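You operate a simulated robot arm through the tools that you are given. There is no shell and no other tool. Be economical: measure what you need, move in short steps, check, and stop when the job is done.

You run a simulated robot arm. Do the job below in one go: nothing can be reset, and whatever is moved stays where it is left.

TASK
Put things in order on the top of the patchwork quilt. At the end: the black pad stands where the blue clasp case stood; the grey battery is in the brown basket (marked "KEEP"); the blue clasp case is on the silver tray; the cream pad is on the white saucer; whatever was shut is shut again. Leave all else as you found it, and nothing knocked over.

The check looks at the end state, three seconds after you hand in, the way a careful person would. Anything else that was tipped, shoved, dropped, spilled or broken makes it a failure.

THE ROBOT
A 7-joint arm with a two-finger parallel gripper, fixed in place. Base frame: the origin is at the foot of the arm, x ahead of it, y to its left, z up; the work surface is at about z = 0. Units: mm, rad, N and s.
With the tool pointing down near the work surface it reaches from about 220 to 580 mm from the base axis. Its first joint turns from -1.152 to 1.152 rad. Payload 2.5 kg.
The TCP is the grasp point between the finger pads, 23 mm short of the fingertips. In the tool frame z runs along the fingers and y along their closing line. Largest opening 94 mm; finger width 38, thickness 10; the body of the gripper, 54 by 96 mm, starts 39 mm behind the TCP.
Orientation is told as [roll, pitch, yaw] about the base's x, y, z axes, in that order, counted from this pose: with the fingers straight down and closing along the base's y, the tool's x points along the base's -x, its y along +y and its z along -z.

THE INTERFACE
- The arm moves only by the tool move_arm. Its argument "commands" is a list of rows, each an object of numbers (a shift or turn left out is 0, a gripper value left out holds the last): "tx", "ty", "tz": the shift along the tool's x, y, z in units of 100 mm (1.0 is 100 mm); "ax", "ay", "az": the turn, a rotation vector about the tool's x, y, z in units of 180 degrees (1.0 is 180 degrees); "grip": the opening in per cent of the stroke, from 0 (shut) to 100 (fully open). In form: [{"tx": .., "ty": .., "tz": .., "ax": .., "ay": .., "az": .., "grip": ..}, ...]. A call has 1 to 12 rows; each row is the pose to reach, as a shift and turn from the pose commanded when the call began, along the tool's axes at that moment. A call with a number of a shift or a turn outside -1 to 1 is refused whole. Each row takes 0.2 s and may step no farther than 50 mm and 0.15 rad from the row before; otherwise, or with a gripper value out of range, the whole call is refused. Where a pose cannot be reached the arm comes as near as it can. A force on the tool above 40 N (or 10 N above the force at the start of the call, whichever is more), or a blocked arm, ends the call early, and 0.2 s more pass. The fingers move at their own pace (about 108 mm/s each) and stop on an object; they squeeze with about 26 N. The grip force told is the motor's: it shows also when the fingers shut on nothing. Time passes only in rows, and 0.2 s behind the last, so rows that repeat a pose let the fingers close. It gives the time, the measured TCP pose, the force on the tool (base axes), the opening and the grip force at its end, in the units of the frame above (readings bear some noise).
- Cameras (640 x 400 px; columns grow to the right, rows downward): "scene" is fixed at [116.4, -407.7, 533.8]; the picture's right is [0.85, -0.53, 0.00], its down [-0.35, -0.56, -0.75] and it looks along [0.40, 0.64, -0.66] (base axes); focal length 214 px, centre (320, 200). "wrist" rides on the gripper at [-39, 0, -44] in the tool frame; the picture's right is [0.00, -1.00, 0.00], its down [0.97, 0.00, -0.24] and it looks along [0.24, 0.00, 0.97] (tool axes); focal length 218 px, centre (320, 200). There is no depth. A picture from a camera that has moved, and an enlarged one, comes with that camera's place and axes in the base frame and with its lens.
- get_image(camera): a new picture of that camera. The clock stands still meanwhile.
- enlarge(camera, box): a new picture of the part [left, top, right, bottom] of that camera's present view, enlarged. The clock stands still meanwhile.
- job_done(): hands the job in; it is judged then, once.

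Work in short steps. Places have to be worked out from the pictures, the camera data and where the tool is seen: move nearer, look again, correct. Check each grasp and each placing, and mend what went wrong. You have 120 turns and 68 pictures in all, those below and enlarged ones among them. Open the gripper and draw the arm clear of the work before you hand the job in, unless the task says otherwise; then end with one line.

The tools are called after "Call:" as name(argument=value, ...) on one line, values as JSON. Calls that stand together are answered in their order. move_arm: Moves the arm, as the interface text tells. Its arguments: {"type":"object","properties":{"commands":{"type":"array"}},"required":["commands"]} The other tools are called the same way: get_image (camera) takes a picture; enlarge (camera, box) takes an enlarged picture of a part of a camera's view; job_done () hands the job in.

At the start:

```text
time: 0.0
ee_pos: [312.7, 131.5, 402.7]
ee_rot: [0.0, 0.001, 0.0]
contact_force: [-0.4, 0.3, 1.2]
opening: 94.4
gripper_force: 0.1
```

scene: 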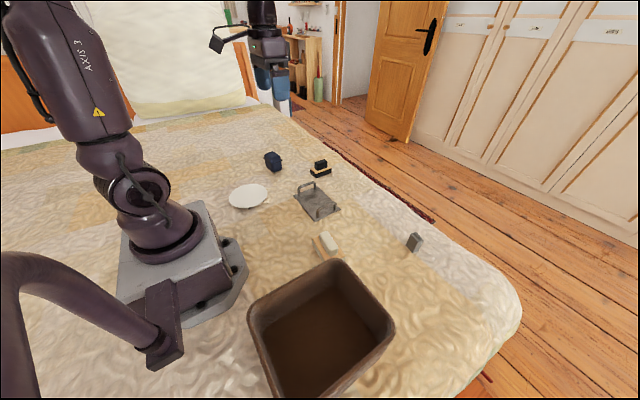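
wrist: 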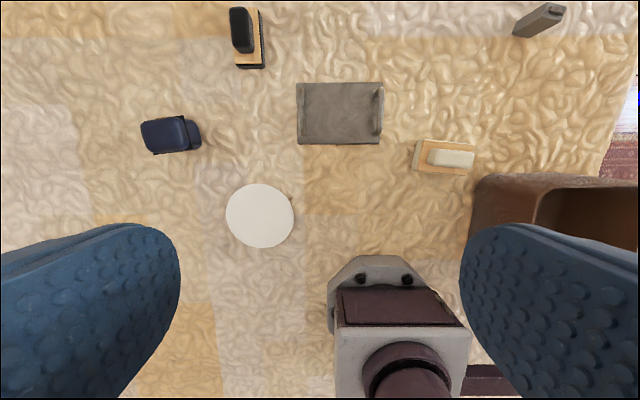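

I'll start by looking closer at the objects from both cameras.

Call:
enlarge(camera="scene", box=[220, 140, 350, 221])

Call:
enlarge(camera="scene", box=[300, 210, 440, 297])

Call:
enlarge(camera="wrist", box=[120, 0, 400, 175])

Call:
enlarge(camera="wrist", box=[360, 0, 640, 175])

```text
4.92 times, centred on (285, 180) of scene
camera zoom: at [116.4, -407.7, 533.8], right [0.85, -0.53, 0.0], down [-0.35, -0.56, -0.75], along [0.4, 0.64, -0.66], focal length 1056 px, centre (492, 296)
```

zoom: 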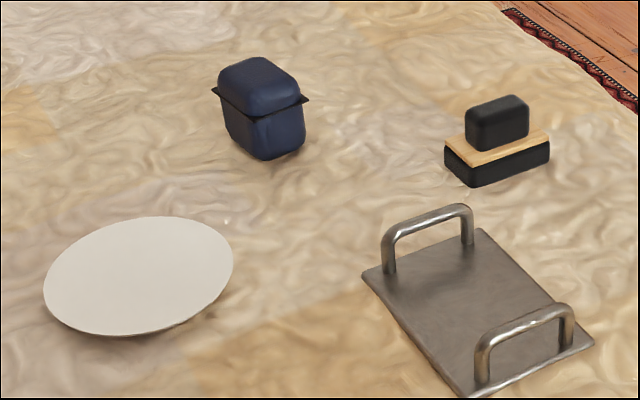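

```text
4.57 times, centred on (370, 254) of scene
camera zoom: at [116.4, -407.7, 533.8], right [0.85, -0.53, 0.0], down [-0.35, -0.56, -0.75], along [0.4, 0.64, -0.66], focal length 980 px, centre (91, -45)
```

zoom: 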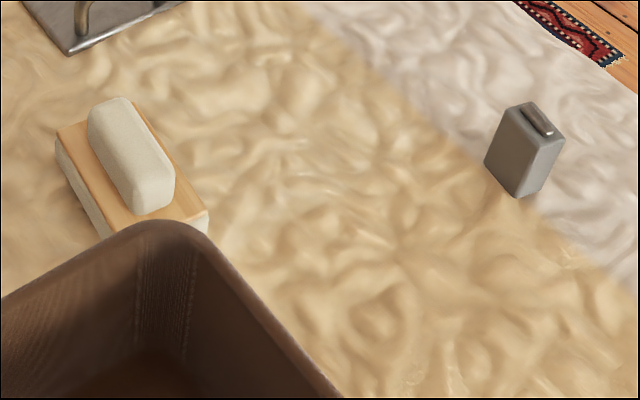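

```text
2.29 times, centred on (260, 88) of wrist
camera zoom: at [354.1, 129.4, 447.6], right [0.0, -1.0, 0.0], down [-0.97, 0.0, 0.24], along [-0.24, 0.0, -0.97], focal length 499 px, centre (457, 457)
```

zoom: 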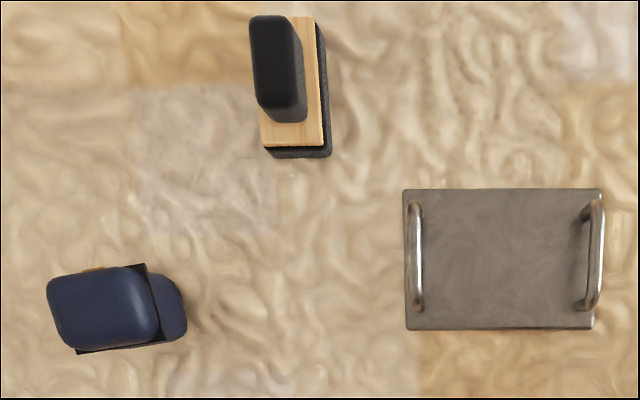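

```text
2.29 times, centred on (500, 88) of wrist
camera zoom: at [354.1, 129.4, 447.6], right [0.0, -1.0, 0.0], down [-0.97, 0.0, 0.24], along [-0.24, 0.0, -0.97], focal length 499 px, centre (-91, 457)
```

zoom: 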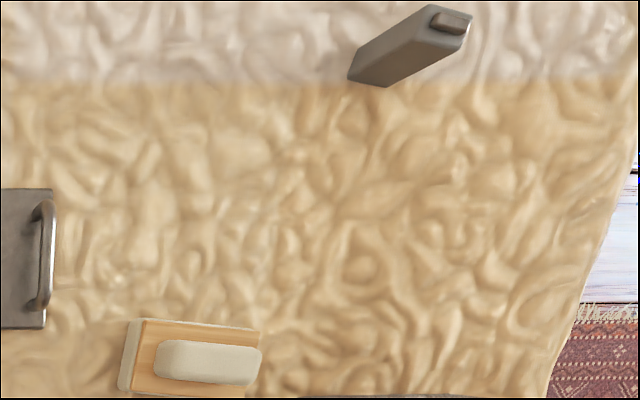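

The case stands near [374,408], and its lid flange is visible. I'll fly toward it in two calls at safe height.

Call:
move_arm(commands=[{"tx": -0.1, "ty": 0.33, "tz": 0.25}, {"tx": -0.2, "ty": 0.66, "tz": 0.5}, {"tx": -0.3, "ty": 1.0, "tz": 0.75}])

Call:
move_arm(commands=[{"tx": -0.1, "ty": 0.33, "tz": 0.25}, {"tx": -0.2, "ty": 0.66, "tz": 0.5}, {"tx": -0.3, "ty": 1.0, "tz": 0.75}])

Call:
get_image(camera="wrist")

```text
time: 0.8
ee_pos: [343.1, 229.6, 327.6]
ee_rot: [0.001, 0.0, -0.003]
contact_force: [-0.3, -0.2, 0.5]
opening: 94.0
gripper_force: 0.1
```

```text
time: 1.6
ee_pos: [372.1, 332.6, 254.3]
ee_rot: [0.0, -0.001, -0.002]
contact_force: [-0.4, -0.1, -0.4]
opening: 94.1
gripper_force: 0.0
```

```text
61 pictures are left
camera wrist: at [413.3, 331.7, 298.4], right [0.0, -1.0, 0.0], down [-0.97, 0.0, 0.24], along [-0.24, 0.0, -0.97], focal length 218 px, centre (320, 200)
```

wrist: 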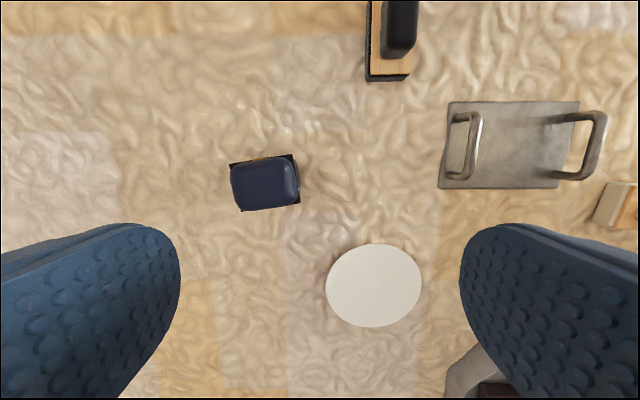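

Call:
enlarge(camera="wrist", box=[200, 135, 330, 216])

```text
4.92 times, centred on (265, 176) of wrist
camera zoom: at [413.3, 331.7, 298.4], right [0.0, -1.0, 0.0], down [-0.97, 0.0, 0.24], along [-0.24, 0.0, -0.97], focal length 1074 px, centre (591, 321)
```

zoom: 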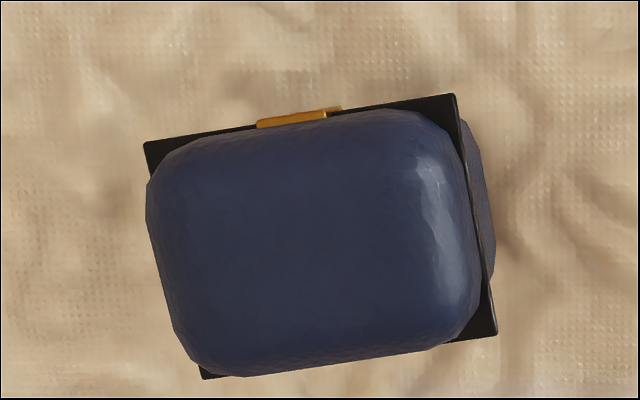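

Triangulating the flange gives case centre ≈ [371,394], rim at z≈50, long axis yawed ≈ +8.5°. I'll go above it with matching yaw and check.

Call:
move_arm(commands=[{"ty": 0.3, "tz": 0.3, "az": -0.02}, {"ty": 0.62, "tz": 0.6, "az": -0.047}, {"ty": 0.62, "tz": 1.0, "az": -0.047}])

Call:
get_image(camera="wrist")

Call:
enlarge(camera="scene", box=[220, 110, 350, 191])

```text
time: 2.4
ee_pos: [374.6, 392.4, 152.1]
ee_rot: [0.0, -0.001, 0.148]
contact_force: [0.4, -0.3, -0.4]
opening: 94.0
gripper_force: 0.0
```

```text
59 pictures are left
camera wrist: at [414.4, 396.7, 196.4], right [0.15, -0.99, 0.0], down [-0.96, -0.14, 0.24], along [-0.24, -0.04, -0.97], focal length 218 px, centre (320, 200)
```

wrist: 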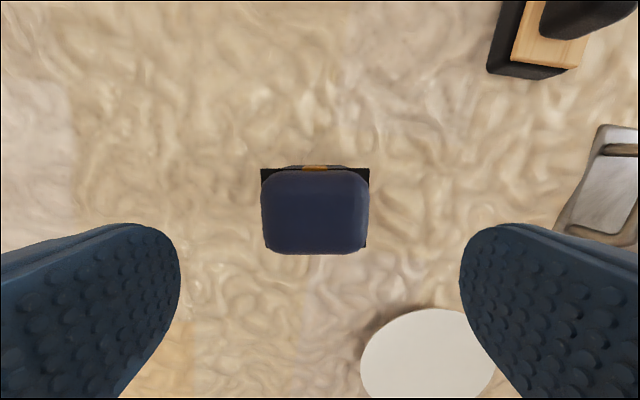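

```text
4.92 times, centred on (285, 150) of scene
camera zoom: at [116.4, -407.7, 533.8], right [0.85, -0.53, 0.0], down [-0.35, -0.56, -0.75], along [0.4, 0.64, -0.66], focal length 1056 px, centre (492, 444)
```

zoom: 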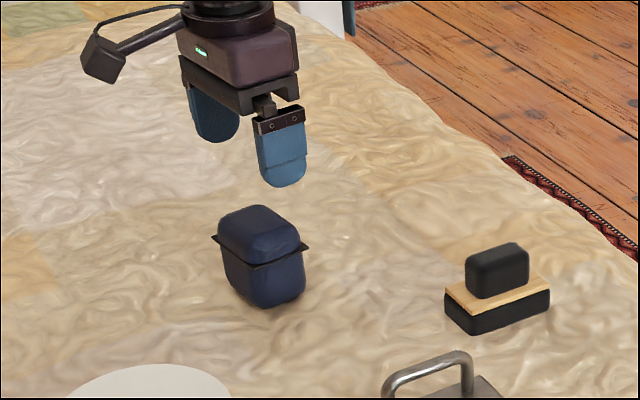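

The yaw is right; centre is ~3 mm off. Lid top may be near z=80, so I descend to TCP z≈57 first and check clearance.

Call:
move_arm(commands=[{"tx": 0.03, "ty": 0.03, "tz": 0.4}, {"tx": 0.03, "ty": 0.03, "tz": 0.7}, {"tx": 0.03, "ty": 0.03, "tz": 0.85}, {"tx": 0.03, "ty": 0.03, "tz": 0.95}])

Call:
enlarge(camera="scene", box=[240, 130, 320, 180])

Call:
get_image(camera="wrist")

```text
time: 3.4
ee_pos: [370.8, 396.4, 58.2]
ee_rot: [0.0, -0.001, 0.145]
contact_force: [0.3, -0.9, -0.1]
opening: 93.7
gripper_force: 0.0
```

```text
8.00 times, centred on (280, 155) of scene
camera zoom: at [116.4, -407.7, 533.8], right [0.85, -0.53, 0.0], down [-0.35, -0.56, -0.75], along [0.4, 0.64, -0.66], focal length 1716 px, centre (640, 560)
```

zoom: 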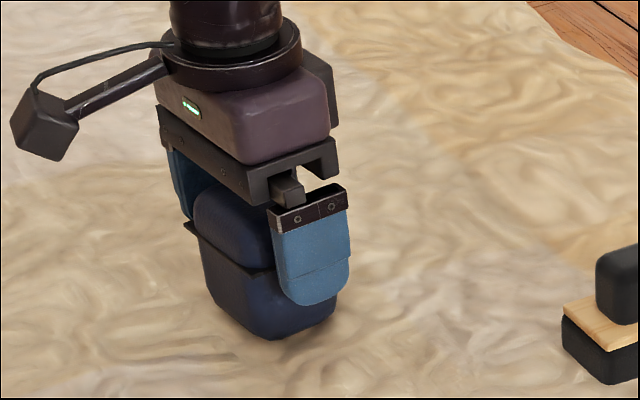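

```text
56 pictures are left
camera wrist: at [410.8, 400.5, 102.3], right [0.15, -0.99, 0.0], down [-0.96, -0.14, 0.24], along [-0.24, -0.04, -0.97], focal length 218 px, centre (320, 200)
```

wrist: 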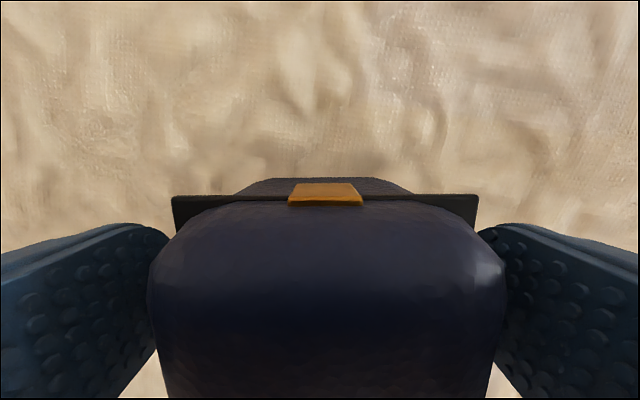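

Good straddle with some clearance over the lid. I lower 9 mm more and close.

Call:
move_arm(commands=[{"tz": 0.05}, {"tz": 0.09}, {"tz": 0.09, "grip": 60}, {"tz": 0.09, "grip": 40}, {"tz": 0.09, "grip": 40}, {"tz": 0.09, "grip": 40}])

```text
time: 4.8
ee_pos: [369.4, 395.7, 50.6]
ee_rot: [-0.001, 0.0, 0.147]
contact_force: [0.5, 1.3, 0.0]
opening: 69.9
gripper_force: 25.7
```

Gripped at 70 mm. I record the height (TCP z≈50 when standing) and lift.

Call:
move_arm(commands=[{"tz": -0.2}, {"tz": -0.5}, {"tz": -0.9}])

Call:
get_image(camera="scene")

```text
time: 5.6
ee_pos: [370.2, 394.4, 141.9]
ee_rot: [0.0, 0.001, 0.145]
contact_force: [1.5, 0.0, -2.6]
opening: 69.9
gripper_force: 25.9
```

```text
55 pictures are left
```

scene: 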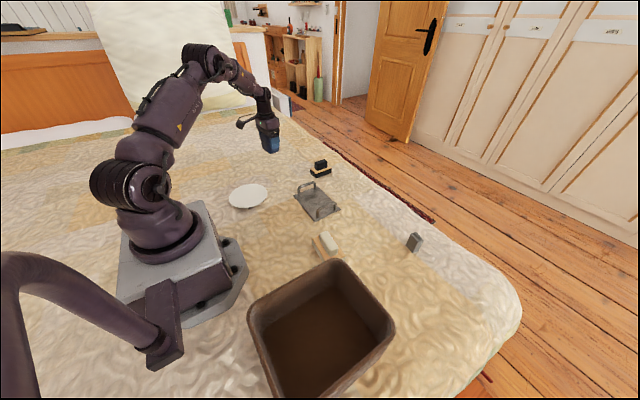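

The case is up, held level. I turn yaw back to 0 and carry it toward the tray centre, which I compute at ≈ [412,93].

Call:
move_arm(commands=[{"ty": -0.3, "az": 0.02}, {"ty": -0.65, "az": 0.047}, {"ty": -1.0, "az": 0.047}])

Call:
move_arm(commands=[{"ty": -0.45, "tx": -0.1}, {"ty": -0.9, "tx": -0.2}, {"ty": -1.0, "tx": -0.2}])

Call:
get_image(camera="wrist")

```text
time: 6.4
ee_pos: [383.4, 294.9, 139.8]
ee_rot: [0.001, 0.002, -0.003]
contact_force: [-0.6, 0.3, -2.7]
opening: 69.9
gripper_force: 26.0
```

```text
time: 7.2
ee_pos: [404.5, 195.8, 138.9]
ee_rot: [0.0, -0.001, 0.0]
contact_force: [0.3, -0.9, -1.6]
opening: 69.9
gripper_force: 25.7
```

```text
54 pictures are left
camera wrist: at [445.4, 193.9, 183.4], right [0.0, -1.0, 0.0], down [-0.97, 0.0, 0.24], along [-0.24, 0.0, -0.97], focal length 218 px, centre (320, 200)
```

wrist: 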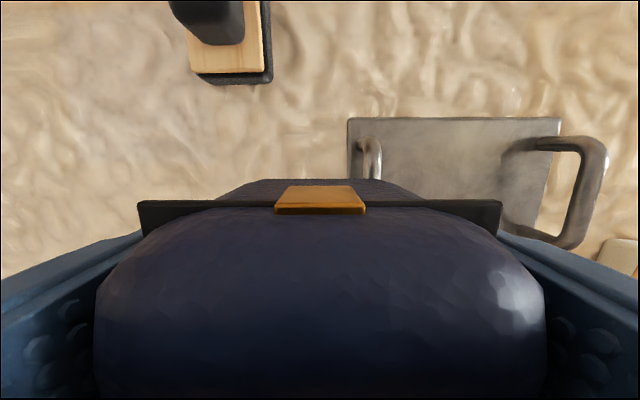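

The tray's far edge lies at x≈466, y 8–173, so its centre is ≈ [412,92]. I shift over it at height.

Call:
move_arm(commands=[{"ty": -0.45, "tx": -0.04}, {"ty": -0.9, "tx": -0.06}, {"ty": -1.0, "tx": -0.06}, {"ty": -1.0, "tx": -0.06, "tz": 0.2}])

Call:
enlarge(camera="scene", box=[260, 140, 380, 215])

Call:
get_image(camera="wrist")

```text
time: 8.2
ee_pos: [410.0, 96.5, 118.1]
ee_rot: [0.001, 0.001, -0.001]
contact_force: [-1.0, 0.2, -1.4]
opening: 70.1
gripper_force: 26.0
```

```text
5.33 times, centred on (320, 178) of scene
camera zoom: at [116.4, -407.8, 533.8], right [0.85, -0.53, 0.0], down [-0.35, -0.56, -0.75], along [0.4, 0.64, -0.66], focal length 1144 px, centre (320, 320)
```

zoom: 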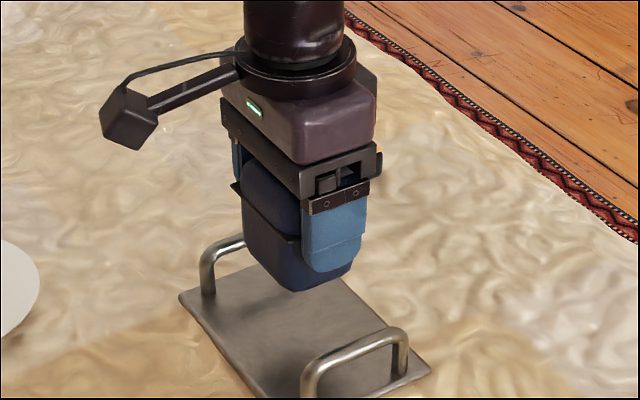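

```text
52 pictures are left
camera wrist: at [450.5, 94.6, 162.6], right [0.0, -1.0, 0.0], down [-0.97, 0.0, 0.24], along [-0.24, 0.0, -0.97], focal length 218 px, centre (320, 200)
```

wrist: 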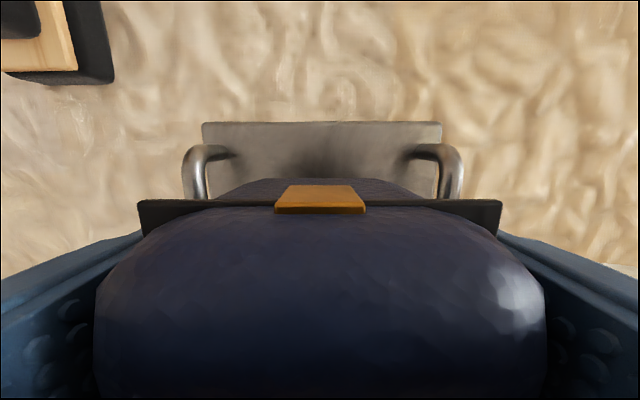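

Well centred between the handles. I lower to just above expected contact (~56).

Call:
move_arm(commands=[{"tz": 0.3}, {"tz": 0.5}, {"tz": 0.57}, {"tz": 0.58}])

Call:
enlarge(camera="scene", box=[280, 165, 360, 215])

```text
time: 9.2
ee_pos: [410.3, 97.7, 62.0]
ee_rot: [0.003, -0.002, -0.002]
contact_force: [-5.5, 2.5, 24.3]
opening: 69.9
gripper_force: 26.3
```

```text
8.00 times, centred on (320, 190) of scene
camera zoom: at [116.3, -407.8, 533.8], right [0.85, -0.53, 0.0], down [-0.35, -0.56, -0.75], along [0.4, 0.64, -0.66], focal length 1716 px, centre (320, 280)
```

zoom: 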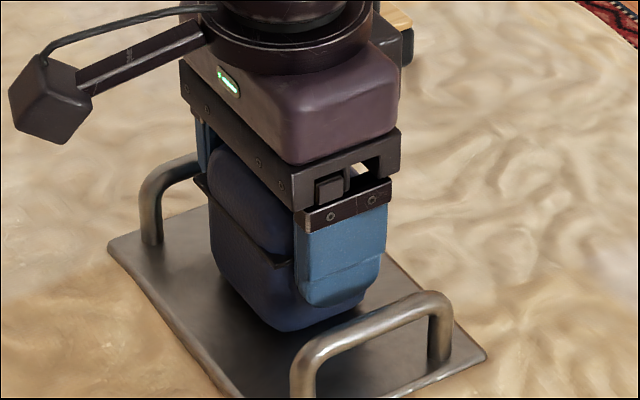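

Contact with 24 N — it stands on the tray. I ease up 2 mm, open only to ~84 mm, then rise.

Call:
move_arm(commands=[{"tz": -0.02}, {"tz": -0.02, "grip": 80}, {"tz": -0.02, "grip": 90}, {"tz": -0.02, "grip": 90}, {"tz": -0.3, "grip": 90}, {"tz": -0.7, "grip": 90}, {"tz": -1.0, "grip": 90}])

Call:
get_image(camera="wrist")

Call:
enlarge(camera="scene", box=[260, 140, 380, 215])

```text
time: 10.8
ee_pos: [408.9, 95.1, 160.8]
ee_rot: [-0.001, -0.001, 0.001]
contact_force: [0.0, -0.5, 0.6]
opening: 84.4
gripper_force: 0.0
```

```text
50 pictures are left
camera wrist: at [449.7, 93.8, 205.5], right [0.0, -1.0, 0.0], down [-0.97, 0.0, 0.24], along [-0.24, 0.0, -0.97], focal length 218 px, centre (320, 200)
```

wrist: 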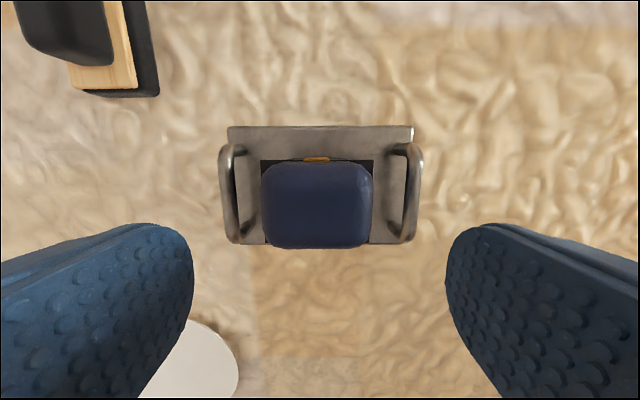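

```text
5.33 times, centred on (320, 178) of scene
camera zoom: at [116.4, -407.7, 533.8], right [0.85, -0.53, 0.0], down [-0.35, -0.56, -0.75], along [0.4, 0.64, -0.66], focal length 1144 px, centre (320, 320)
```

zoom: 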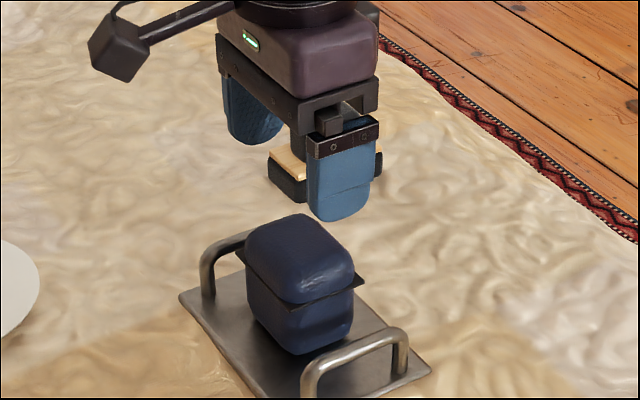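

The case is standing shut on the tray. Next the black pad, near [535,255]; I move closer at height to measure it.

Call:
move_arm(commands=[{"tz": -0.4}, {"tz": -0.4, "ty": 0.45, "tx": -0.2}, {"tz": -0.4, "ty": 0.9, "tx": -0.4}, {"tz": -0.4, "ty": 1.0, "tx": -0.7, "grip": 100}])

Call:
move_arm(commands=[{"ty": 0.3, "tx": -0.15}, {"ty": 0.55, "tx": -0.3}])

Call:
get_image(camera="wrist")

```text
time: 11.8
ee_pos: [480.6, 196.4, 201.0]
ee_rot: [0.0, 0.0, -0.003]
contact_force: [-0.3, -0.4, -0.7]
opening: 94.0
gripper_force: 0.0
```

```text
time: 12.4
ee_pos: [510.8, 252.1, 202.3]
ee_rot: [0.0, 0.0, 0.0]
contact_force: [-0.6, 0.0, 0.0]
opening: 94.1
gripper_force: 0.1
```

```text
48 pictures are left
camera wrist: at [552.1, 251.8, 246.0], right [0.0, -1.0, 0.0], down [-0.97, 0.0, 0.24], along [-0.24, 0.0, -0.97], focal length 218 px, centre (320, 200)
```

wrist: 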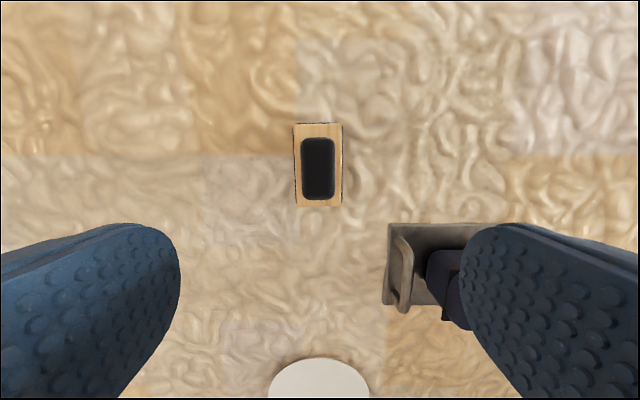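

The pad sits at ≈[534,253], long axis along x, handle ~28 mm wide and 52 long. I descend to z≈95 above the handle's near-centre and check.

Call:
move_arm(commands=[{"tx": -0.1, "ty": 0.01, "tz": 0.4}, {"tx": -0.16, "ty": 0.01, "tz": 0.8}, {"tx": -0.18, "ty": 0.01, "tz": 1.0}])

Call:
get_image(camera="wrist")

Call:
enlarge(camera="scene", box=[280, 130, 360, 180])

```text
time: 13.2
ee_pos: [531.6, 253.1, 103.4]
ee_rot: [-0.001, -0.001, 0.0]
contact_force: [0.6, -0.8, 0.1]
opening: 93.9
gripper_force: 0.1
```

```text
47 pictures are left
camera wrist: at [571.7, 251.2, 147.0], right [0.0, -1.0, 0.0], down [-0.97, 0.0, 0.24], along [-0.24, 0.0, -0.97], focal length 218 px, centre (320, 200)
```

wrist: 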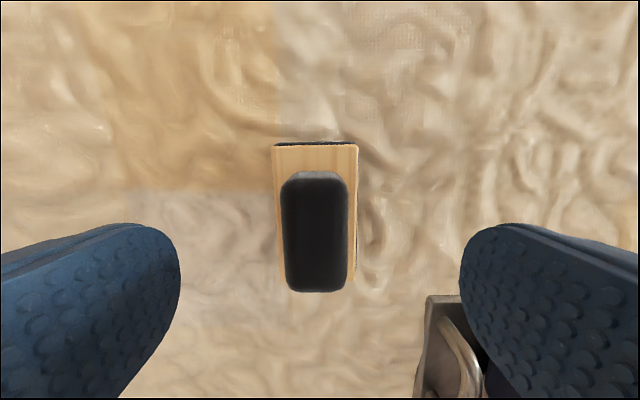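

```text
8.00 times, centred on (320, 155) of scene
camera zoom: at [116.4, -407.7, 533.8], right [0.85, -0.53, 0.0], down [-0.35, -0.56, -0.75], along [0.4, 0.64, -0.66], focal length 1716 px, centre (320, 560)
```

zoom: 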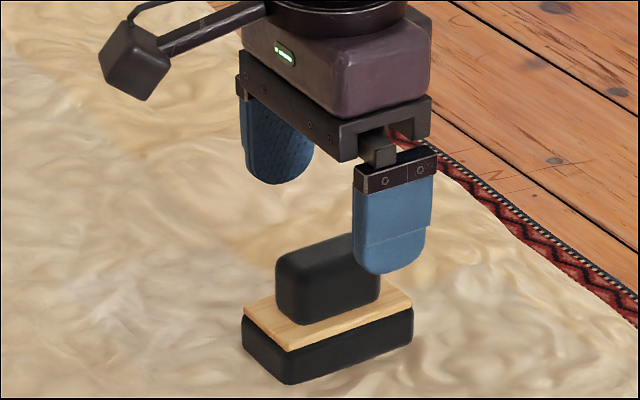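

Aligned. I descend to TCP z≈57 (tips just above the wood) and close.

Call:
move_arm(commands=[{"ty": 0.02, "tz": 0.25}, {"ty": 0.02, "tz": 0.4}, {"ty": 0.02, "tz": 0.46}, {"ty": 0.02, "tz": 0.46, "grip": 50}, {"ty": 0.02, "tz": 0.46, "grip": 10}, {"ty": 0.02, "tz": 0.46, "grip": 10}, {"ty": 0.02, "tz": 0.46, "grip": 10}])

Call:
enlarge(camera="scene", box=[280, 130, 360, 180])

```text
time: 14.8
ee_pos: [531.0, 255.8, 56.8]
ee_rot: [0.002, -0.002, 0.001]
contact_force: [1.6, 1.1, 0.6]
opening: 29.8
gripper_force: 25.8
```

```text
8.00 times, centred on (320, 155) of scene
camera zoom: at [116.4, -407.7, 533.8], right [0.85, -0.53, 0.0], down [-0.35, -0.56, -0.75], along [0.4, 0.64, -0.66], focal length 1716 px, centre (320, 560)
```

zoom: 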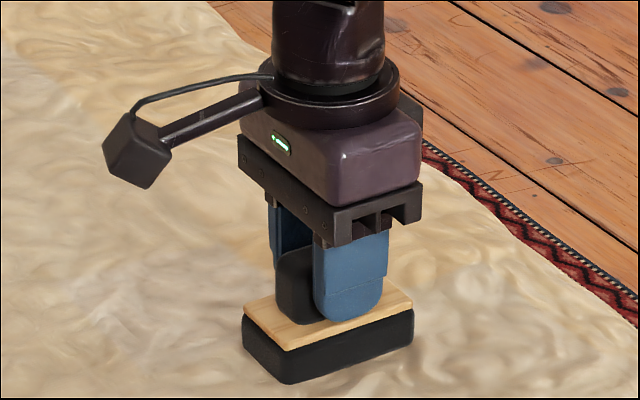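

Firm grip at 30 mm. I lift and carry it to the case's old spot [371,395].

Call:
move_arm(commands=[{"tz": -0.3}, {"tz": -0.6}, {"tz": -0.8, "tx": 0.2, "ty": 0.2}, {"tz": -0.8, "tx": 0.5, "ty": 0.5}, {"tz": -0.8, "tx": 0.8, "ty": 0.75}])

Call:
move_arm(commands=[{"tx": 0.3, "ty": 0.25}, {"tx": 0.6, "ty": 0.5}, {"tx": 0.82, "ty": 0.64}])

Call:
enlarge(camera="scene", box=[200, 100, 360, 200])

```text
time: 16.0
ee_pos: [450.5, 329.3, 136.2]
ee_rot: [0.001, -0.001, -0.002]
contact_force: [0.0, -0.3, -1.2]
opening: 29.5
gripper_force: 25.7
```

```text
time: 16.8
ee_pos: [367.4, 396.3, 135.2]
ee_rot: [0.002, 0.0, -0.002]
contact_force: [0.5, -0.1, -1.3]
opening: 29.4
gripper_force: 26.6
```

```text
4.00 times, centred on (280, 150) of scene
camera zoom: at [116.4, -407.8, 533.8], right [0.85, -0.53, 0.0], down [-0.35, -0.56, -0.75], along [0.4, 0.64, -0.66], focal length 858 px, centre (480, 400)
```

zoom: 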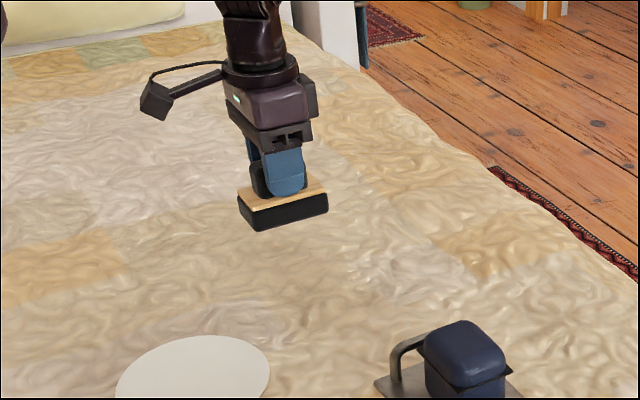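

In position and level. I lower to just at the contact height (~58).

Call:
move_arm(commands=[{"tz": 0.4}, {"tz": 0.65}, {"tz": 0.73}, {"tz": 0.76}])

```text
time: 17.8
ee_pos: [367.5, 394.5, 58.4]
ee_rot: [-0.001, 0.0, 0.001]
contact_force: [0.8, 0.3, -0.7]
opening: 29.8
gripper_force: 25.7
```

No contact yet; I go a few more millimetres in small steps.

Call:
move_arm(commands=[{"tz": 0.01}, {"tz": 0.02}, {"tz": 0.03}])

```text
time: 18.6
ee_pos: [367.3, 395.2, 57.2]
ee_rot: [-0.001, 0.0, 0.0]
contact_force: [-2.3, 0.0, 2.0]
opening: 29.9
gripper_force: 25.3
```

Light contact. I release and rise.

Call:
move_arm(commands=[{"grip": 45}, {"grip": 70}, {"grip": 100}, {"grip": 100, "tz": -0.3}, {"grip": 100, "tz": -0.7}, {"grip": 100, "tz": -1.0}])

Call:
enlarge(camera="scene", box=[200, 100, 360, 200])

Call:
get_image(camera="wrist")

```text
time: 20.0
ee_pos: [367.4, 394.1, 156.3]
ee_rot: [0.001, -0.001, 0.002]
contact_force: [0.2, -0.5, -0.7]
opening: 94.0
gripper_force: 0.1
```

```text
4.00 times, centred on (280, 150) of scene
camera zoom: at [116.4, -407.7, 533.8], right [0.85, -0.53, 0.0], down [-0.35, -0.56, -0.75], along [0.4, 0.64, -0.66], focal length 858 px, centre (480, 400)
```

zoom: 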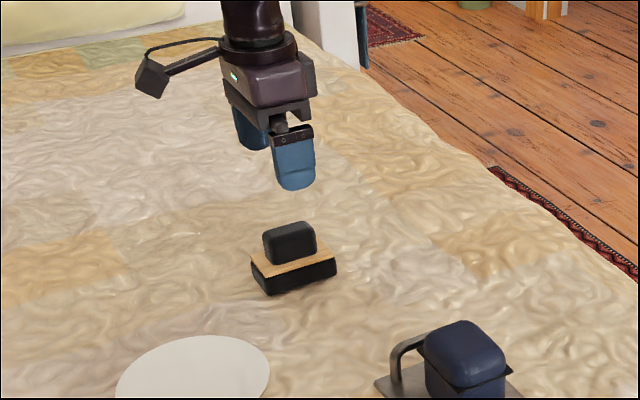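

```text
42 pictures are left
camera wrist: at [408.5, 392.2, 200.8], right [0.0, -1.0, 0.0], down [-0.97, 0.0, 0.24], along [-0.24, 0.0, -0.97], focal length 218 px, centre (320, 200)
```

wrist: 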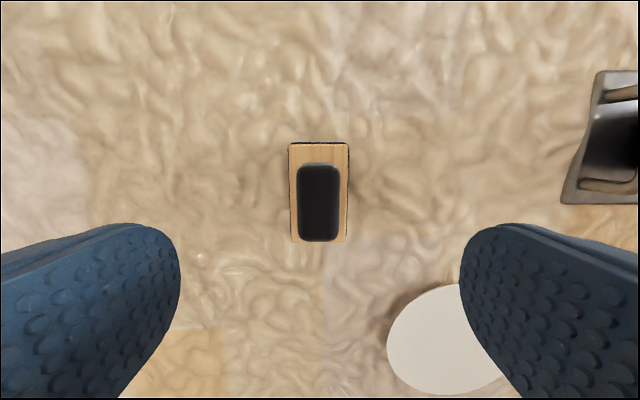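

Pad placed well. Now I rise and travel toward the cream pad, taking a look at the saucer on the way.

Call:
move_arm(commands=[{"tz": -0.4}, {"tz": -0.6, "ty": -0.4, "tx": 0.2}, {"tz": -0.8, "ty": -0.8, "tx": 0.4}, {"tz": -0.9, "ty": -1.0, "tx": 0.7}, {"tz": -0.9, "ty": -1.0, "tx": 0.9}])

Call:
move_arm(commands=[{"ty": -0.4}])

Call:
get_image(camera="wrist")

Call:
enlarge(camera="scene", box=[210, 160, 290, 210])

```text
time: 21.2
ee_pos: [276.3, 293.0, 246.9]
ee_rot: [-0.001, 0.0, -0.003]
contact_force: [0.6, 0.0, -0.4]
opening: 94.2
gripper_force: 0.1
```

```text
time: 21.6
ee_pos: [275.3, 251.5, 246.2]
ee_rot: [-0.001, -0.002, 0.0]
contact_force: [1.0, 0.8, -0.3]
opening: 94.0
gripper_force: 0.1
```

```text
41 pictures are left
camera wrist: at [316.3, 249.9, 290.3], right [0.0, -1.0, 0.0], down [-0.97, 0.0, 0.24], along [-0.24, 0.0, -0.97], focal length 218 px, centre (320, 200)
```

wrist: 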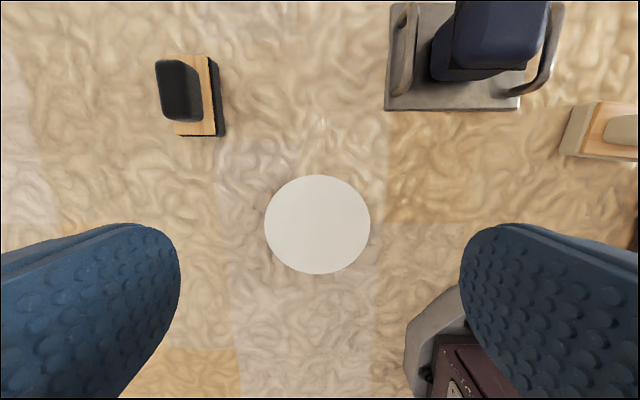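

```text
8.00 times, centred on (250, 185) of scene
camera zoom: at [116.4, -407.7, 533.8], right [0.85, -0.53, 0.0], down [-0.35, -0.56, -0.75], along [0.4, 0.64, -0.66], focal length 1716 px, centre (880, 320)
```

zoom: 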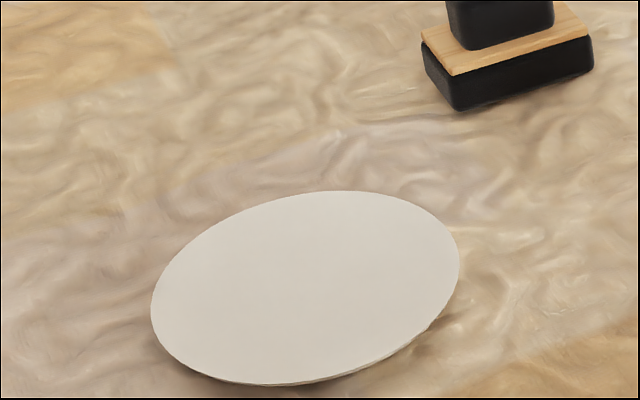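

Saucer centre ≈ [213,253], surface z≈12. Now on to the cream pad.

Call:
move_arm(commands=[{"ty": -0.5, "tx": -0.05}, {"ty": -1.0, "tx": -0.1}])

Call:
move_arm(commands=[{"ty": -0.48, "tx": -0.1}, {"ty": -0.95, "tx": -0.2}])

Call:
move_arm(commands=[{"ty": -0.48, "tx": -0.1}, {"ty": -0.95, "tx": -0.2}])

Call:
move_arm(commands=[{"ty": -0.4, "tx": -0.05}, {"ty": -0.7, "tx": -0.1, "tz": 0.2}, {"ty": -0.7, "tx": -0.1, "tz": 0.4}])

Call:
get_image(camera="wrist")

```text
refused: row 1 steps farther than a row can; nothing moved
```

```text
time: 22.2
ee_pos: [297.4, 157.7, 245.0]
ee_rot: [-0.001, 0.001, 0.0]
contact_force: [0.9, -0.3, 0.6]
opening: 94.0
gripper_force: 0.1
```

```text
time: 22.8
ee_pos: [317.8, 62.3, 244.8]
ee_rot: [-0.001, -0.002, 0.0]
contact_force: [-0.4, 0.3, -0.7]
opening: 94.1
gripper_force: 0.2
```

```text
time: 23.6
ee_pos: [327.3, -10.0, 206.7]
ee_rot: [-0.001, 0.001, -0.001]
contact_force: [-0.2, 0.0, -0.4]
opening: 93.9
gripper_force: 0.1
```

```text
39 pictures are left
camera wrist: at [368.2, -10.9, 251.0], right [0.0, -1.0, 0.0], down [-0.97, 0.0, 0.24], along [-0.24, 0.0, -0.97], focal length 218 px, centre (320, 200)
```

wrist: 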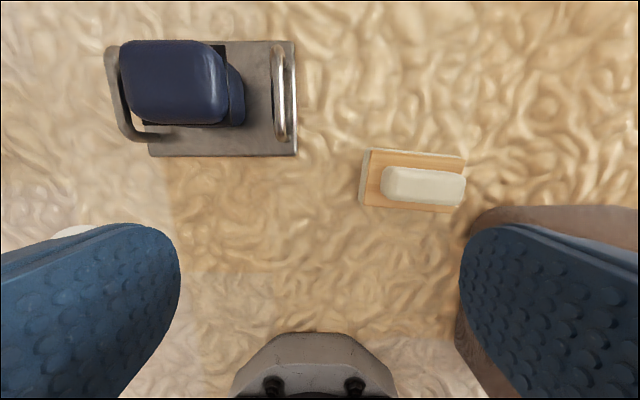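

Cream pad centre ≈[333,-109], its long axis along y (yaw ≈ −4°). I turn the gripper by ≈ +86° so it closes across the handle, moving above it.

Call:
move_arm(commands=[{"az": -0.0435, "ty": -0.08}, {"az": -0.087, "ty": -0.16}, {"az": -0.1305, "ty": -0.24}, {"az": -0.174, "ty": -0.32}, {"az": -0.2175, "ty": -0.4}, {"az": -0.261, "ty": -0.48}, {"az": -0.3045, "ty": -0.56}, {"az": -0.348, "ty": -0.64}, {"az": -0.3915, "ty": -0.74}, {"az": -0.435, "ty": -0.86, "tx": -0.03}, {"az": -0.477, "ty": -0.97, "tx": -0.06}])

Call:
get_image(camera="wrist")

```text
time: 26.0
ee_pos: [332.5, -103.0, 206.2]
ee_rot: [0.0, 0.0, 1.501]
contact_force: [-0.6, 0.0, 0.1]
opening: 94.1
gripper_force: 0.1
```

```text
38 pictures are left
camera wrist: at [337.2, -66.1, 250.6], right [1.0, -0.07, 0.0], down [-0.07, -0.97, 0.24], along [-0.02, -0.24, -0.97], focal length 218 px, centre (320, 200)
```

wrist: 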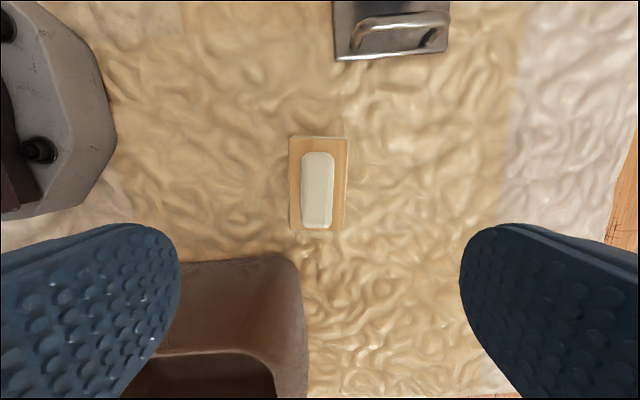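

Centred over the pad (within ~2 mm). The basket rim is ≥50 mm away from the gripper. I descend to z≈105 and check.

Call:
move_arm(commands=[{"tz": 0.4, "ty": -0.015}, {"tz": 0.8, "ty": -0.015}, {"tz": 1.0, "ty": -0.015}])

Call:
get_image(camera="wrist")

Call:
enlarge(camera="scene", box=[270, 190, 398, 270])

```text
time: 26.8
ee_pos: [334.1, -103.5, 103.0]
ee_rot: [0.001, -0.001, 1.496]
contact_force: [1.0, -0.2, 0.3]
opening: 94.0
gripper_force: 0.1
```

```text
37 pictures are left
camera wrist: at [339.3, -65.3, 148.6], right [1.0, -0.07, 0.0], down [-0.07, -0.97, 0.24], along [-0.02, -0.24, -0.97], focal length 218 px, centre (320, 200)
```

wrist: 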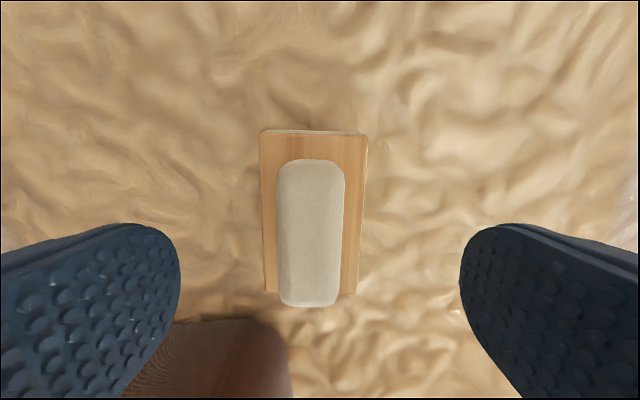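

```text
5.00 times, centred on (334, 230) of scene
camera zoom: at [116.4, -407.7, 533.8], right [0.85, -0.53, 0.0], down [-0.35, -0.56, -0.75], along [0.4, 0.64, -0.66], focal length 1072 px, centre (250, 50)
```

zoom: 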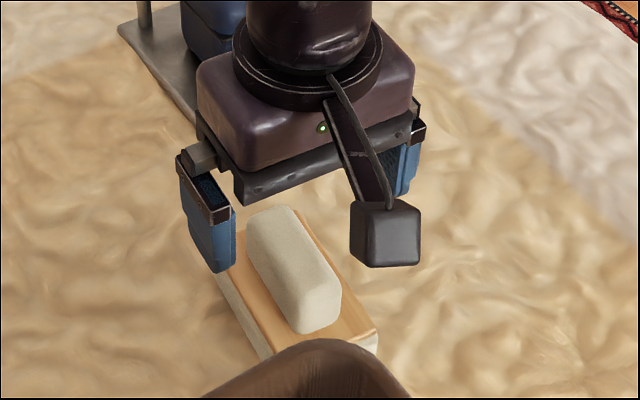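

Aligned; small 3 mm lateral fix, then descend to z≈58 and close.

Call:
move_arm(commands=[{"ty": 0.03, "tz": 0.25}, {"ty": 0.03, "tz": 0.4}, {"ty": 0.03, "tz": 0.46}, {"ty": 0.03, "tz": 0.46, "grip": 50}, {"ty": 0.03, "tz": 0.46, "grip": 10}, {"ty": 0.03, "tz": 0.46, "grip": 10}, {"ty": 0.03, "tz": 0.46, "grip": 10}])

Call:
enlarge(camera="scene", box=[270, 200, 398, 280])

```text
time: 27.6
ee_pos: [333.3, -103.4, 62.2]
ee_rot: [-0.005, 0.004, 1.494]
contact_force: [-4.0, 2.5, 12.1]
opening: 46.6
gripper_force: 0.1
stopped in row 4: the force on the tool passed its limit (the readings are from after the stop); the commanded pose is now the measured one
```

```text
5.00 times, centred on (334, 240) of scene
camera zoom: at [116.3, -407.7, 533.9], right [0.85, -0.53, 0.0], down [-0.35, -0.56, -0.75], along [0.4, 0.64, -0.66], focal length 1072 px, centre (250, 0)
```

zoom: 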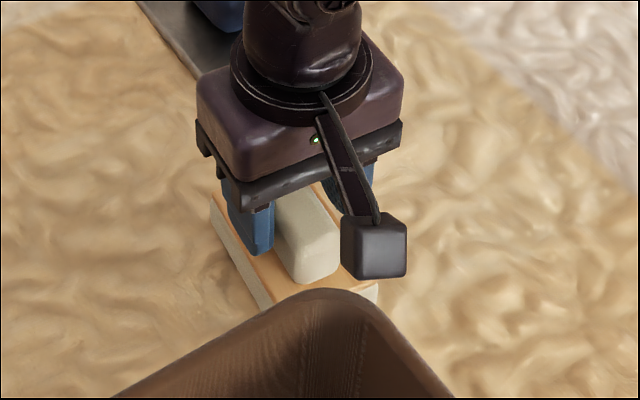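

The fingertips touched the wood plate at z≈62 (surface higher here). I raise 4 mm and close.

Call:
move_arm(commands=[{"tz": -0.04}, {"tz": -0.04}, {"tz": -0.04, "grip": 20}, {"tz": -0.04, "grip": 10}, {"tz": -0.04, "grip": 10}])

Call:
get_image(camera="wrist")

```text
time: 28.9
ee_pos: [332.5, -103.9, 66.5]
ee_rot: [-0.006, 0.004, 1.498]
contact_force: [-0.8, 0.3, 3.5]
opening: 29.4
gripper_force: 26.3
```

```text
34 pictures are left
camera wrist: at [337.2, -65.7, 110.6], right [1.0, -0.07, 0.0], down [-0.07, -0.97, 0.24], along [-0.01, -0.24, -0.97], focal length 218 px, centre (320, 200)
```

wrist: 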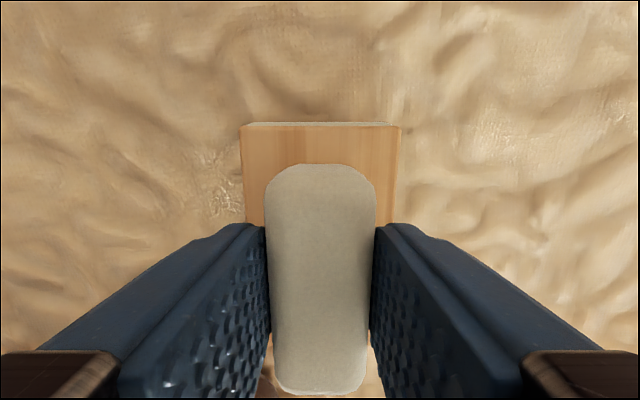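

Gripped centrally. Lift to z≈166.

Call:
move_arm(commands=[{"tz": -0.2}, {"tz": -0.6}, {"tz": -1.0}])

Call:
move_arm(commands=[{"tx": -0.42, "ty": 0.17}, {"tx": -0.85, "ty": 0.35}])

Call:
move_arm(commands=[{"tx": -0.42, "ty": 0.17}, {"tx": -0.85, "ty": 0.35}])

Call:
move_arm(commands=[{"tx": -0.42, "ty": 0.17}, {"tx": -0.85, "ty": 0.35}])

Call:
get_image(camera="scene")

```text
time: 29.6
ee_pos: [331.6, -101.7, 164.0]
ee_rot: [-0.005, 0.004, 1.498]
contact_force: [0.7, 0.0, -0.5]
opening: 29.7
gripper_force: 25.6
```

```text
time: 30.2
ee_pos: [306.3, -12.5, 163.0]
ee_rot: [-0.006, 0.003, 1.496]
contact_force: [-0.1, 0.0, -1.7]
opening: 29.9
gripper_force: 26.0
```

```text
time: 30.9
ee_pos: [275.9, 74.4, 162.0]
ee_rot: [-0.007, 0.002, 1.496]
contact_force: [-0.1, -0.2, -1.2]
opening: 29.7
gripper_force: 25.5
```

```text
time: 31.4
ee_pos: [248.4, 160.9, 165.8]
ee_rot: [-0.004, 0.004, 1.496]
contact_force: [-0.1, 0.9, -1.1]
opening: 29.7
gripper_force: 25.8
```

```text
33 pictures are left
```

scene: 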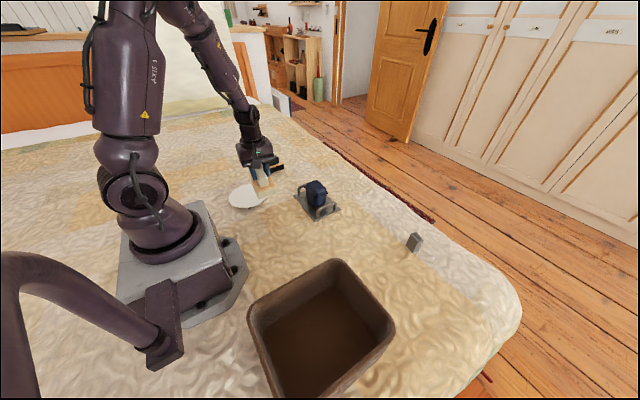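

Now the final shift to above the saucer centre [213,253].

Call:
move_arm(commands=[{"tx": -0.3, "ty": 0.14}, {"tx": -0.6, "ty": 0.28}, {"tx": -0.9, "ty": 0.42}, {"tx": -0.9, "ty": 0.42, "tz": 0.3}])

Call:
enlarge(camera="scene", box=[200, 140, 296, 200])

Call:
get_image(camera="wrist")

```text
time: 32.5
ee_pos: [212.2, 252.2, 135.7]
ee_rot: [-0.004, 0.004, 1.497]
contact_force: [0.2, 0.0, -1.7]
opening: 29.6
gripper_force: 25.6
```

```text
6.67 times, centred on (248, 170) of scene
camera zoom: at [116.4, -407.7, 533.8], right [0.85, -0.53, 0.0], down [-0.35, -0.56, -0.75], along [0.4, 0.64, -0.66], focal length 1430 px, centre (800, 400)
```

zoom: 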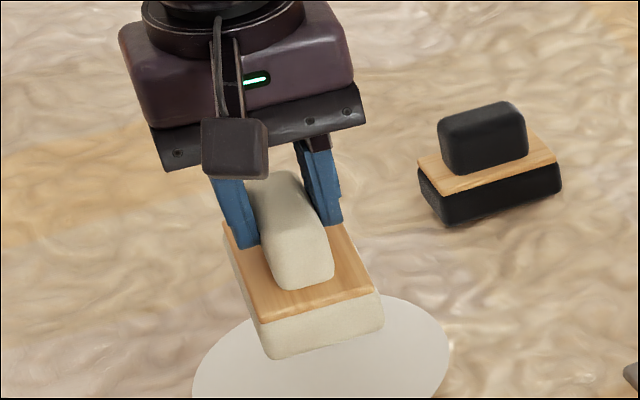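

```text
31 pictures are left
camera wrist: at [216.3, 290.2, 179.5], right [1.0, -0.07, 0.01], down [-0.07, -0.97, 0.24], along [-0.01, -0.24, -0.97], focal length 218 px, centre (320, 200)
```

wrist: 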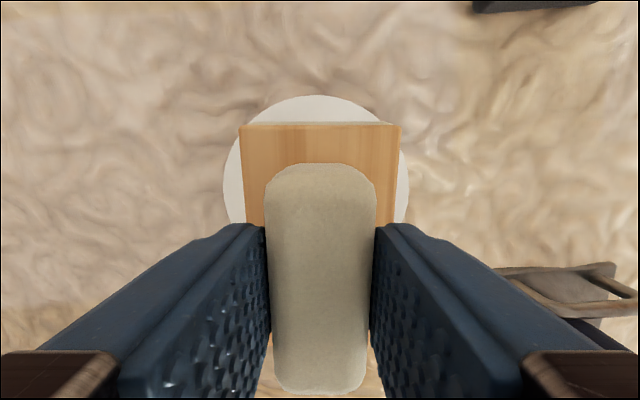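

Centre agrees (saucer far rim y≈325). I lower to z≈78 and then creep for contact.

Call:
move_arm(commands=[{"tz": 0.3}, {"tz": 0.5}, {"tz": 0.57}])

Call:
enlarge(camera="scene", box=[210, 160, 290, 210])

```text
time: 33.4
ee_pos: [211.8, 252.1, 80.1]
ee_rot: [-0.009, 0.0, 1.499]
contact_force: [-1.1, -1.7, 7.1]
opening: 29.6
gripper_force: 25.7
stopped in row 3: the force on the tool passed its limit (the readings are from after the stop); the commanded pose is now the measured one
```

```text
8.00 times, centred on (250, 185) of scene
camera zoom: at [116.4, -407.8, 533.8], right [0.85, -0.53, 0.0], down [-0.35, -0.56, -0.75], along [0.4, 0.64, -0.66], focal length 1716 px, centre (880, 320)
```

zoom: 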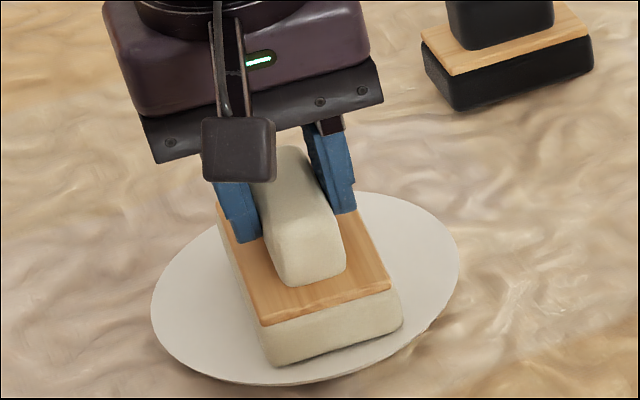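

Contact reached at z≈80, pad centred on the saucer. I release and rise.

Call:
move_arm(commands=[{"grip": 40}, {"grip": 60}, {"grip": 70}, {"grip": 70, "tz": -0.3}, {"grip": 70, "tz": -0.7}, {"grip": 70, "tz": -1.0}])

Call:
enlarge(camera="scene", box=[200, 140, 328, 220])

Call:
get_image(camera="wrist")

```text
time: 34.8
ee_pos: [212.5, 254.1, 181.4]
ee_rot: [-0.008, 0.002, 1.5]
contact_force: [0.3, 0.1, 0.0]
opening: 65.9
gripper_force: 0.1
```

```text
5.00 times, centred on (264, 180) of scene
camera zoom: at [116.4, -407.7, 533.8], right [0.85, -0.53, 0.0], down [-0.35, -0.56, -0.75], along [0.4, 0.64, -0.66], focal length 1072 px, centre (600, 300)
```

zoom: 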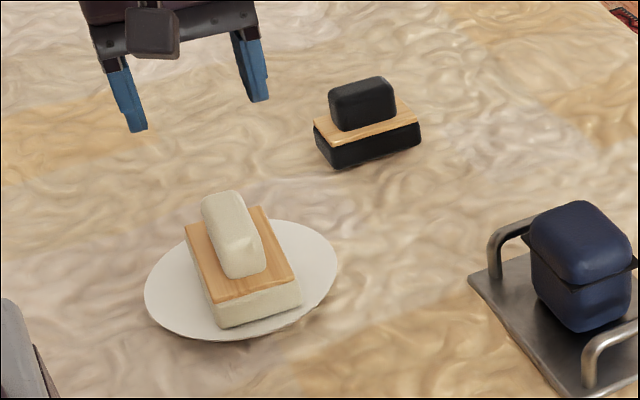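

```text
28 pictures are left
camera wrist: at [216.4, 292.2, 226.5], right [1.0, -0.07, 0.01], down [-0.07, -0.97, 0.24], along [-0.01, -0.24, -0.97], focal length 218 px, centre (320, 200)
```

wrist: 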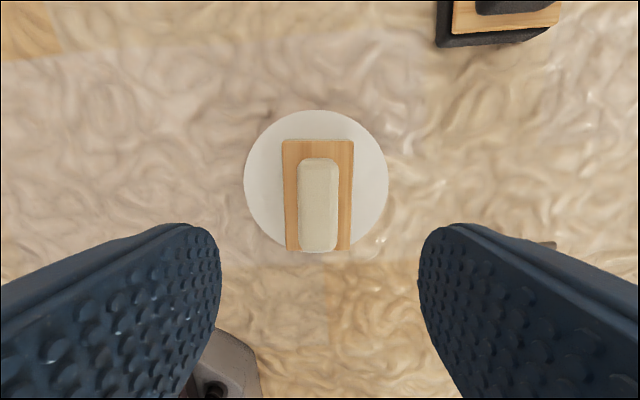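

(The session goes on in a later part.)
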